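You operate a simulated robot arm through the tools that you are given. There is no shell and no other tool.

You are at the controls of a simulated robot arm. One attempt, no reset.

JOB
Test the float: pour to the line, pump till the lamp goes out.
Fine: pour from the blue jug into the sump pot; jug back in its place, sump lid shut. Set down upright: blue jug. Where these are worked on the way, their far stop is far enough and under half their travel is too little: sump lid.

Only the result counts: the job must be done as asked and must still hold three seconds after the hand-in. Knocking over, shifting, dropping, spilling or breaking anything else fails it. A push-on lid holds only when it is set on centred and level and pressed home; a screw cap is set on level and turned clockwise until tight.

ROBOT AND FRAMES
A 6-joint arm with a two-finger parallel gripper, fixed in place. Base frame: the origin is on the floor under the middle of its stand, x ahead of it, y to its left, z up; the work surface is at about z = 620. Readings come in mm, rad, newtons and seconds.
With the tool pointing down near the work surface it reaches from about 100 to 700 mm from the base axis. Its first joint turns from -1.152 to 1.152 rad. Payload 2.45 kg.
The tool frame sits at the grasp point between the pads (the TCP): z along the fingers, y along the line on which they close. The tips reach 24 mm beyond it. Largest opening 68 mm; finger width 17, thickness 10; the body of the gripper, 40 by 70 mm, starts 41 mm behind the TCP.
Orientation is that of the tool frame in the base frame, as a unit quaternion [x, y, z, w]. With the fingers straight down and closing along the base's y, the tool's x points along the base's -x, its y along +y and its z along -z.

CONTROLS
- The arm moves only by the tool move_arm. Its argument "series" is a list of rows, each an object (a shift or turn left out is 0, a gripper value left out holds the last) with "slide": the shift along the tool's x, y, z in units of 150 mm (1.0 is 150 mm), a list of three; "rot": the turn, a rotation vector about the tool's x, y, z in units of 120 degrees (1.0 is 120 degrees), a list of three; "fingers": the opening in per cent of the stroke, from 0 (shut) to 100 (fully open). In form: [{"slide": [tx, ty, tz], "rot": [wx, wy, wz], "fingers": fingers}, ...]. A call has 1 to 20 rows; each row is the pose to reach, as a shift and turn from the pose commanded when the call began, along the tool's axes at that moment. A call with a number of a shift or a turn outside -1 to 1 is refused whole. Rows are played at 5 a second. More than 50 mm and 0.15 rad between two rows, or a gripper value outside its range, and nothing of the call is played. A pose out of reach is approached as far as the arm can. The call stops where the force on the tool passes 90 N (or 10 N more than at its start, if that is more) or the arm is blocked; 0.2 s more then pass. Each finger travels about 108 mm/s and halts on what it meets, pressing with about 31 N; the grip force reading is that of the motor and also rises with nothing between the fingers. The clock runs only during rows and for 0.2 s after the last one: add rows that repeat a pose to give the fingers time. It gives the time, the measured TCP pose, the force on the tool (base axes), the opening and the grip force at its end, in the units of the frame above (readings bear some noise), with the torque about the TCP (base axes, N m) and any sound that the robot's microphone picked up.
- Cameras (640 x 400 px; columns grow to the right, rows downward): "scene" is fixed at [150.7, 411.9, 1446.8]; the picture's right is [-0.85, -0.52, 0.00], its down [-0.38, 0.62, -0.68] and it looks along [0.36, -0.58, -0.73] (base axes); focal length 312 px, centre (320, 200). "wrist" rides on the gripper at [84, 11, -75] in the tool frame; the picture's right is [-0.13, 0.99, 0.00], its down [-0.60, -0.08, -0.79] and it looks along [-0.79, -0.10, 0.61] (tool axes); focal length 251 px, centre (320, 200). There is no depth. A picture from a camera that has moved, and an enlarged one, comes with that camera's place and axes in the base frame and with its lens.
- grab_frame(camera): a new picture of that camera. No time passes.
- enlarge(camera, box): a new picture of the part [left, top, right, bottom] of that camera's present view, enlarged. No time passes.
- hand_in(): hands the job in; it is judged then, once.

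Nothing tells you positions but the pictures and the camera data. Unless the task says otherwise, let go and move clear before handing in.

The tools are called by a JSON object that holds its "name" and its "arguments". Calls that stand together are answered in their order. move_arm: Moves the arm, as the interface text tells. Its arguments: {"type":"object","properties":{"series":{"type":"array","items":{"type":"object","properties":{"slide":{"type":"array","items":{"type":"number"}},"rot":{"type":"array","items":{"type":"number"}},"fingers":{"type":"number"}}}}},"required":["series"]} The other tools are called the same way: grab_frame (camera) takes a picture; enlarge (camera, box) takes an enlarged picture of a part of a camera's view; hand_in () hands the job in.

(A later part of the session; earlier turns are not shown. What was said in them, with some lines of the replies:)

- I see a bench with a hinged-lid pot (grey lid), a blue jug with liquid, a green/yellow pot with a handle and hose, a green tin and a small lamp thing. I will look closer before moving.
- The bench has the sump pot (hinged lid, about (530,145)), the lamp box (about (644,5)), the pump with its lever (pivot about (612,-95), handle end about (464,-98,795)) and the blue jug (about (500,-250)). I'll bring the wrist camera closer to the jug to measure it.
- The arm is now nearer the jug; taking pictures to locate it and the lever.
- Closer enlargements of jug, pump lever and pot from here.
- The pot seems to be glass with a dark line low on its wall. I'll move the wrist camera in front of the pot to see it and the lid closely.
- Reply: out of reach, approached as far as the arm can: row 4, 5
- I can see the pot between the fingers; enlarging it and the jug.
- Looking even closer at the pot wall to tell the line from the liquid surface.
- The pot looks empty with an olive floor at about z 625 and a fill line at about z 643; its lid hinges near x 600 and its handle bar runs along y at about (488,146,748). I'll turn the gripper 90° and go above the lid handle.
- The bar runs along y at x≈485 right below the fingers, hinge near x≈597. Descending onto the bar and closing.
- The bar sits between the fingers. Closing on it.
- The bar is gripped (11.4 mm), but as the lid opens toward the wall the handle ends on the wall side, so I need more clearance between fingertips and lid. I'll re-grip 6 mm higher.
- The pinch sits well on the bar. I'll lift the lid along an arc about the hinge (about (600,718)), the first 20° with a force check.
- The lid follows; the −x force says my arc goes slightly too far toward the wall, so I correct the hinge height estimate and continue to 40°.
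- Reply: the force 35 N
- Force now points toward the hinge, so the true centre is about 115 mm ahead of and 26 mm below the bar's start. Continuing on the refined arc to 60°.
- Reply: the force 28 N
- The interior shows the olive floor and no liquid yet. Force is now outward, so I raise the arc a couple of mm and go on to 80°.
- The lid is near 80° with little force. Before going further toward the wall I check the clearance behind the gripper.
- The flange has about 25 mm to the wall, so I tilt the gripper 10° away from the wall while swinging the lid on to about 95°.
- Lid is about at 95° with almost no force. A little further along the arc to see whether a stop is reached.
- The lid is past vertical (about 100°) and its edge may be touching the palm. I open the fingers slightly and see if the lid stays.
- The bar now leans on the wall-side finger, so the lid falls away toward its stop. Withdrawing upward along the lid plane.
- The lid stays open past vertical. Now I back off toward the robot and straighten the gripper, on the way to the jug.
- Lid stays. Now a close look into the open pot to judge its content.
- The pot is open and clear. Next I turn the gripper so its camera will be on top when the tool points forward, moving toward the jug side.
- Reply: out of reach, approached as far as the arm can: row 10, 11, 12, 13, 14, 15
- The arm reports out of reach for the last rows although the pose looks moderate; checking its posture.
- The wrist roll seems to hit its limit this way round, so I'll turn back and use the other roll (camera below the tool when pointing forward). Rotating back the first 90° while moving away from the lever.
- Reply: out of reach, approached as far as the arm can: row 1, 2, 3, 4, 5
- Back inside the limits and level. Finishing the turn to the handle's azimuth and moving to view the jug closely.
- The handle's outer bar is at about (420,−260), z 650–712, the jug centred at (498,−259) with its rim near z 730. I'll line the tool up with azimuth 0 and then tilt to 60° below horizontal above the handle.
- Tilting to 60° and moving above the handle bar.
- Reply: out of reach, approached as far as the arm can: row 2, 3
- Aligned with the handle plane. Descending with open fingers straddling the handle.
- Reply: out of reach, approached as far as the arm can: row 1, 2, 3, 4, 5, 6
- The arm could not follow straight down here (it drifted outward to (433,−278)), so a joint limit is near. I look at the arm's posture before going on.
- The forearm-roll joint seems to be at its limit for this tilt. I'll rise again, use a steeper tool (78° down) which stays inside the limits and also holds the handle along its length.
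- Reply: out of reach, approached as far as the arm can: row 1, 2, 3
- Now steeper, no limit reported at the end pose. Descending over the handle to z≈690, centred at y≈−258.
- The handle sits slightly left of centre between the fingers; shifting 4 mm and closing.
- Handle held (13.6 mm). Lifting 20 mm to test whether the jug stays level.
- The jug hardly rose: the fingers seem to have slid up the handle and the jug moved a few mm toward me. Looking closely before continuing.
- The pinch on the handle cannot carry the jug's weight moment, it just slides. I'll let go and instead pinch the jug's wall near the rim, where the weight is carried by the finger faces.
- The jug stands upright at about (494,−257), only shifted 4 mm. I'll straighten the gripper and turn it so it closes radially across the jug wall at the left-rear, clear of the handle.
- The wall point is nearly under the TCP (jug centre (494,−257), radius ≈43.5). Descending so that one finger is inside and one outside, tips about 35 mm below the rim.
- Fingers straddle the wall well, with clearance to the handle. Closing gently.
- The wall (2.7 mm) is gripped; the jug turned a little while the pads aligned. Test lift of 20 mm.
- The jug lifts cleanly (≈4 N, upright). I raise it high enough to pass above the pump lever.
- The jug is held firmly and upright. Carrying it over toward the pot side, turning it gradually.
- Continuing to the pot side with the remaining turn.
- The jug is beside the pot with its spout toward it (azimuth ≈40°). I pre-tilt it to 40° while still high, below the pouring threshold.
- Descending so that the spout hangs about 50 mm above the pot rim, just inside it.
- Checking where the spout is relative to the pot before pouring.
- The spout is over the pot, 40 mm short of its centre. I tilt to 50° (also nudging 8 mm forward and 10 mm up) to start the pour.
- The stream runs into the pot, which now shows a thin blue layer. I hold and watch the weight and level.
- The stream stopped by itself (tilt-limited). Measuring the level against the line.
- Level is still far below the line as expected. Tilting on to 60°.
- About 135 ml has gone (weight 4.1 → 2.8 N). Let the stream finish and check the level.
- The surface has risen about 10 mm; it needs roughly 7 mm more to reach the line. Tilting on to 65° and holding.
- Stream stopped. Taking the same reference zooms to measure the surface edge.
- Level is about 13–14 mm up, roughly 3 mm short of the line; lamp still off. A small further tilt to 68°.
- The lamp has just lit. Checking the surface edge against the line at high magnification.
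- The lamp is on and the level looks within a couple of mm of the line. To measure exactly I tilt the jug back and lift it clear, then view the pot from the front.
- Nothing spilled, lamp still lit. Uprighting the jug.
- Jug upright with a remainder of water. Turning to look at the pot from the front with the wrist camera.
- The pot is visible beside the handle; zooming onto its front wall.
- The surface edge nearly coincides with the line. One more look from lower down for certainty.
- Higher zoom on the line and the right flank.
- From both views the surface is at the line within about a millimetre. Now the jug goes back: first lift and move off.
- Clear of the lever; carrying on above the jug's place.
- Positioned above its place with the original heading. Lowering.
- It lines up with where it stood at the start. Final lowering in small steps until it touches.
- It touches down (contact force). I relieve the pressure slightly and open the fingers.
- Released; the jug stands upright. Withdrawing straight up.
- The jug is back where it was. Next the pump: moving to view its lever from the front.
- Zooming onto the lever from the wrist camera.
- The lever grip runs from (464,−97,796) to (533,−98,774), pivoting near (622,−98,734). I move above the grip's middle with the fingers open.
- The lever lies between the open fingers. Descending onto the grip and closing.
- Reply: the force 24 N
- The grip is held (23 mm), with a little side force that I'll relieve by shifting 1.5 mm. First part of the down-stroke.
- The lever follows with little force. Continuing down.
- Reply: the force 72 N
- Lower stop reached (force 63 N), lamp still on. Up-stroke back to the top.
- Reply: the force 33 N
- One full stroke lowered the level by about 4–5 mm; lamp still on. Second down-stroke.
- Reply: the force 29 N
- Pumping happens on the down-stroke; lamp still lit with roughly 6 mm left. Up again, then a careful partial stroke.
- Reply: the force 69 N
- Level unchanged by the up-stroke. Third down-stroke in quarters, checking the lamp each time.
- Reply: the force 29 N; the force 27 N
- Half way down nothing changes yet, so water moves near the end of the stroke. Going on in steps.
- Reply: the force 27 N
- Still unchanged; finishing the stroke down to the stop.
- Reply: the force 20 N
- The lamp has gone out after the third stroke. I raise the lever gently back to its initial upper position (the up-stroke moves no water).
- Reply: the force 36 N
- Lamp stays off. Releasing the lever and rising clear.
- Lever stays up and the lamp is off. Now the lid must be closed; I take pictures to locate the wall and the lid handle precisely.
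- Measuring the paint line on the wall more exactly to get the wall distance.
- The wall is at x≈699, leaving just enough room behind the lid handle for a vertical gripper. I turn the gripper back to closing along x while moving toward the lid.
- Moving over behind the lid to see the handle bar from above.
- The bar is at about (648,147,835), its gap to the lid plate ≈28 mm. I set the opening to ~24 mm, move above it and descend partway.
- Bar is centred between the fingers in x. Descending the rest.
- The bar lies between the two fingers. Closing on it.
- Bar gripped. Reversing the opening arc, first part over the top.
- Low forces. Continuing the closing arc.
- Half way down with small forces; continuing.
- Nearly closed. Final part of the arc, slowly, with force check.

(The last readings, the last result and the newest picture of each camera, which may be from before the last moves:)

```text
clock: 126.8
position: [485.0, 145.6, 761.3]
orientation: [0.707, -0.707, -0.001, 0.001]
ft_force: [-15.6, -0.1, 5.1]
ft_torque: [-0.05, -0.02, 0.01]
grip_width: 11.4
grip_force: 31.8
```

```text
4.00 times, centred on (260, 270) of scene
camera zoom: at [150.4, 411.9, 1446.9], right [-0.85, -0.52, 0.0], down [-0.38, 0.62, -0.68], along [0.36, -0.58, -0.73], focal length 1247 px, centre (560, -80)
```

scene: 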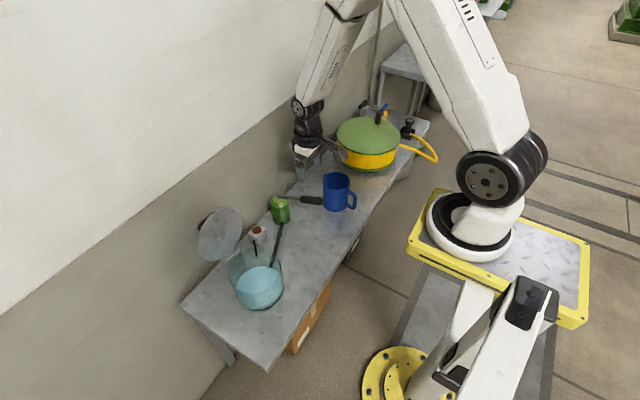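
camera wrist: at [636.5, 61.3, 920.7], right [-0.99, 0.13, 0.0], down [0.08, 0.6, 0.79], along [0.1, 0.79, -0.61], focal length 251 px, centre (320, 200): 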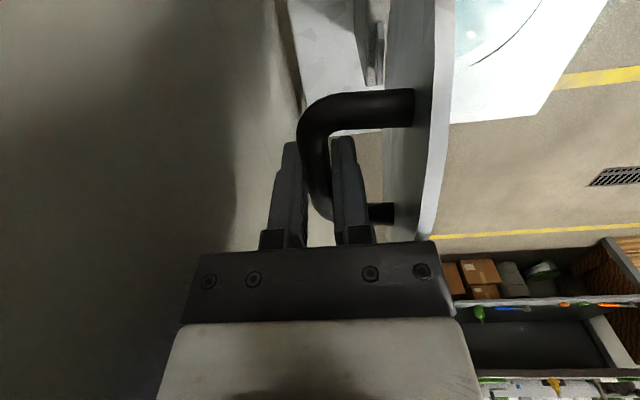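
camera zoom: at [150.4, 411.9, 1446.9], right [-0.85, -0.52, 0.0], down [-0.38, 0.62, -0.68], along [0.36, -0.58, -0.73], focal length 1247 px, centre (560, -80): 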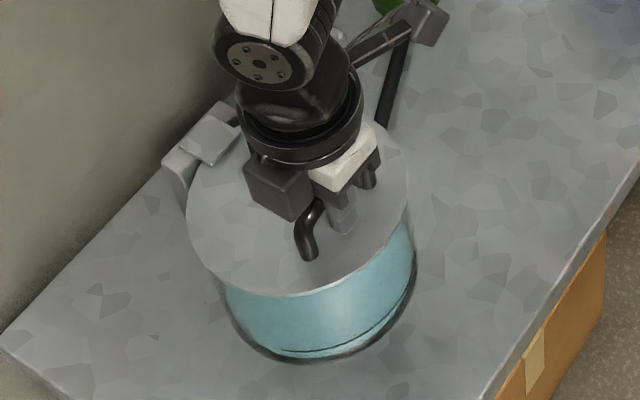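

Almost shut; pressing down a couple of mm until it seats.

{"name": "move_arm", "arguments": {"series": [{"slide": [0, 0, 0.008]}, {"slide": [0, 0, 0.016]}, {"slide": [0, 0, 0.022]}, {"slide": [0, 0, 0.022]}]}}

{"name": "enlarge", "arguments": {"camera": "scene", "box": [210, 220, 310, 320]}}

```text
clock: 127.8
position: [484.6, 144.5, 757.9]
orientation: [-0.707, 0.707, 0.0, -0.002]
ft_force: [-22.5, 7.0, 5.2]
ft_torque: [0.09, -0.05, 0.01]
grip_width: 11.1
grip_force: 31.9
```

```text
4.00 times, centred on (260, 270) of scene
camera zoom: at [150.2, 412.1, 1446.9], right [-0.85, -0.52, 0.0], down [-0.38, 0.62, -0.68], along [0.36, -0.58, -0.73], focal length 1247 px, centre (560, -80)
```

zoom: 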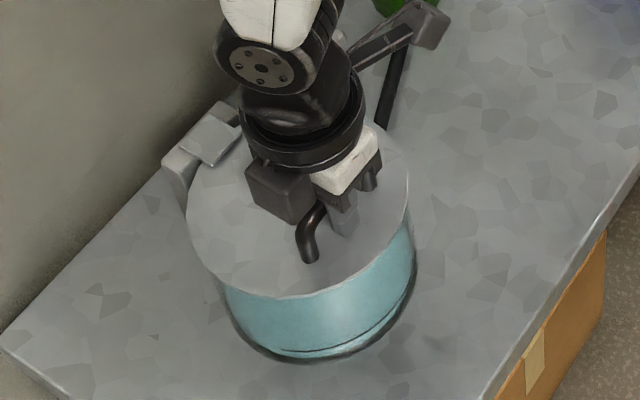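

{"name": "move_arm", "arguments": {"series": [{"slide": [0, 0.008, 0.008]}, {"slide": [0, 0.012, 0.016]}, {"slide": [0, 0.012, 0.022]}, {"slide": [0, 0.012, 0.022]}]}}

```text
clock: 128.8
position: [485.0, 146.2, 755.2]
orientation: [-0.706, 0.708, 0.0, 0.0]
ft_force: [-21.3, 3.3, 26.8]
ft_torque: [-0.01, -0.06, 0.0]
grip_width: 11.3
grip_force: 31.6
```

Firm contact: the lid is seated. Opening and rising clear.

{"name": "move_arm", "arguments": {"series": [{"slide": [0, 0, -0.008]}, {"slide": [0, 0, -0.008], "fingers": 40}, {"slide": [0, 0, -0.008], "fingers": 100}, {"slide": [0, 0, -0.008], "fingers": 100}, {"slide": [0, 0, -0.2], "fingers": 100}, {"slide": [0, 0, -0.45], "fingers": 100}, {"slide": [0, 0, -0.7], "fingers": 100}, {"slide": [0, 0, -0.9], "fingers": 100}, {"slide": [0, 0, -0.9], "fingers": 100}]}}

{"name": "enlarge", "arguments": {"camera": "scene", "box": [210, 220, 310, 320]}}

{"name": "grab_frame", "arguments": {"camera": "wrist"}}

```text
clock: 130.8
position: [483.5, 145.6, 891.4]
orientation: [0.707, -0.707, 0.0, 0.0]
ft_force: [0.0, 0.3, -0.6]
ft_torque: [0.01, -0.03, -0.01]
grip_width: 68.0
grip_force: 0.1
```

```text
4.00 times, centred on (260, 270) of scene
camera zoom: at [150.7, 411.9, 1446.8], right [-0.85, -0.52, 0.0], down [-0.38, 0.62, -0.68], along [0.36, -0.58, -0.73], focal length 1247 px, centre (560, -80)
```

zoom: 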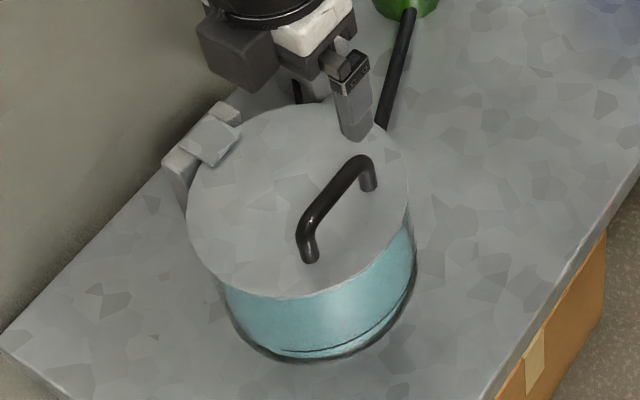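

```text
taken
camera wrist: at [472.5, 62.2, 966.0], right [-0.99, 0.13, 0.0], down [0.08, 0.6, 0.79], along [0.1, 0.79, -0.61], focal length 251 px, centre (320, 200)
```

wrist: 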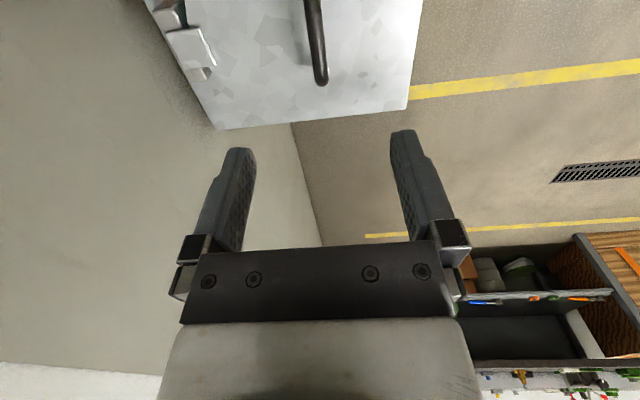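

The lid lies flat as at the start. Moving the arm well clear and checking everything.

{"name": "move_arm", "arguments": {"series": [{"slide": [0.1, 0.0, -0.25]}, {"slide": [0.3, 0.05, -0.45]}, {"slide": [0.55, 0.1, -0.6]}, {"slide": [0.8, 0.15, -0.7]}, {"slide": [1.0, 0.2, -0.8]}, {"slide": [1.0, 0.2, -0.8]}, {"slide": [1.0, 0.2, -0.8]}]}}

{"name": "grab_frame", "arguments": {"camera": "scene"}}

{"name": "enlarge", "arguments": {"camera": "scene", "box": [180, 170, 380, 320]}}

```text
clock: 132.4
position: [453.3, -2.6, 1009.3]
orientation: [0.707, -0.707, 0.001, 0.0]
ft_force: [0.4, 0.7, 0.4]
ft_torque: [0.0, 0.02, 0.03]
grip_width: 67.9
grip_force: 0.0
```

```text
taken
```

scene: 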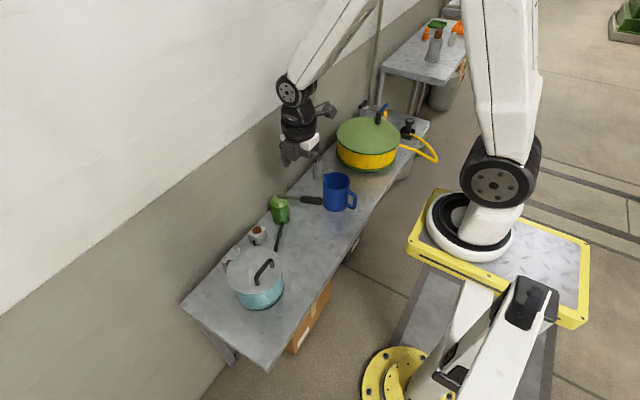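

```text
2.67 times, centred on (280, 245) of scene
camera zoom: at [150.7, 411.9, 1446.8], right [-0.85, -0.52, 0.0], down [-0.38, 0.62, -0.68], along [0.36, -0.58, -0.73], focal length 831 px, centre (427, 80)
```

zoom: 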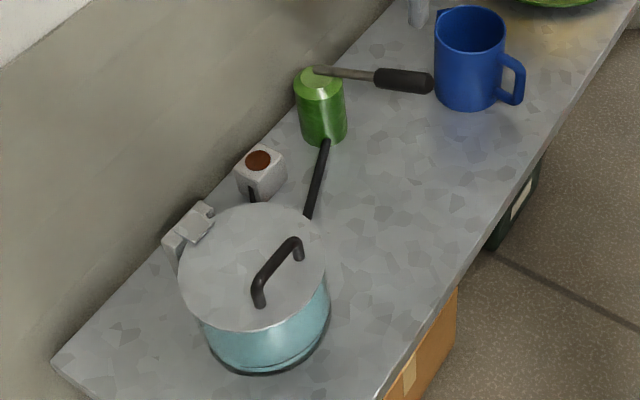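

Everything checks out in the last picture:
- The lamp is out.
- The sump lid is shut.
- The jug stands upright in its place.
- The lever is back up.
- Nothing is spilled or moved, and the arm is clear.

I'm handing in.

{"name": "hand_in", "arguments": {}}

```text
The job is handed in.
```

I've handed the job in. In the last picture the lamp is out, the sump lid is shut and the jug is upright in its place. I have not seen a verdict.

- **Pour:** I opened the lid past vertical and poured from the blue jug until the surface was at the line. By camera it was within about a millimetre. The lamp came on near the end of the pour.
- **Pump:** It took three full down-strokes. The lamp went out at the end of the third. I then raised the lever back to its starting position.
- **Jug:** It is within a few millimetres of where it stood, turned by about 3 or 4 degrees. An early attempt to lift it by the handle slipped and slid it about 4 mm, so I held it by the wall near the rim instead. I put it back using its original position as the reference.
- **Lid:** I lowered it by its handle on the reverse of the opening arc and pressed until it seated firmly.

I saw no spills, and nothing else on the bench looked moved.
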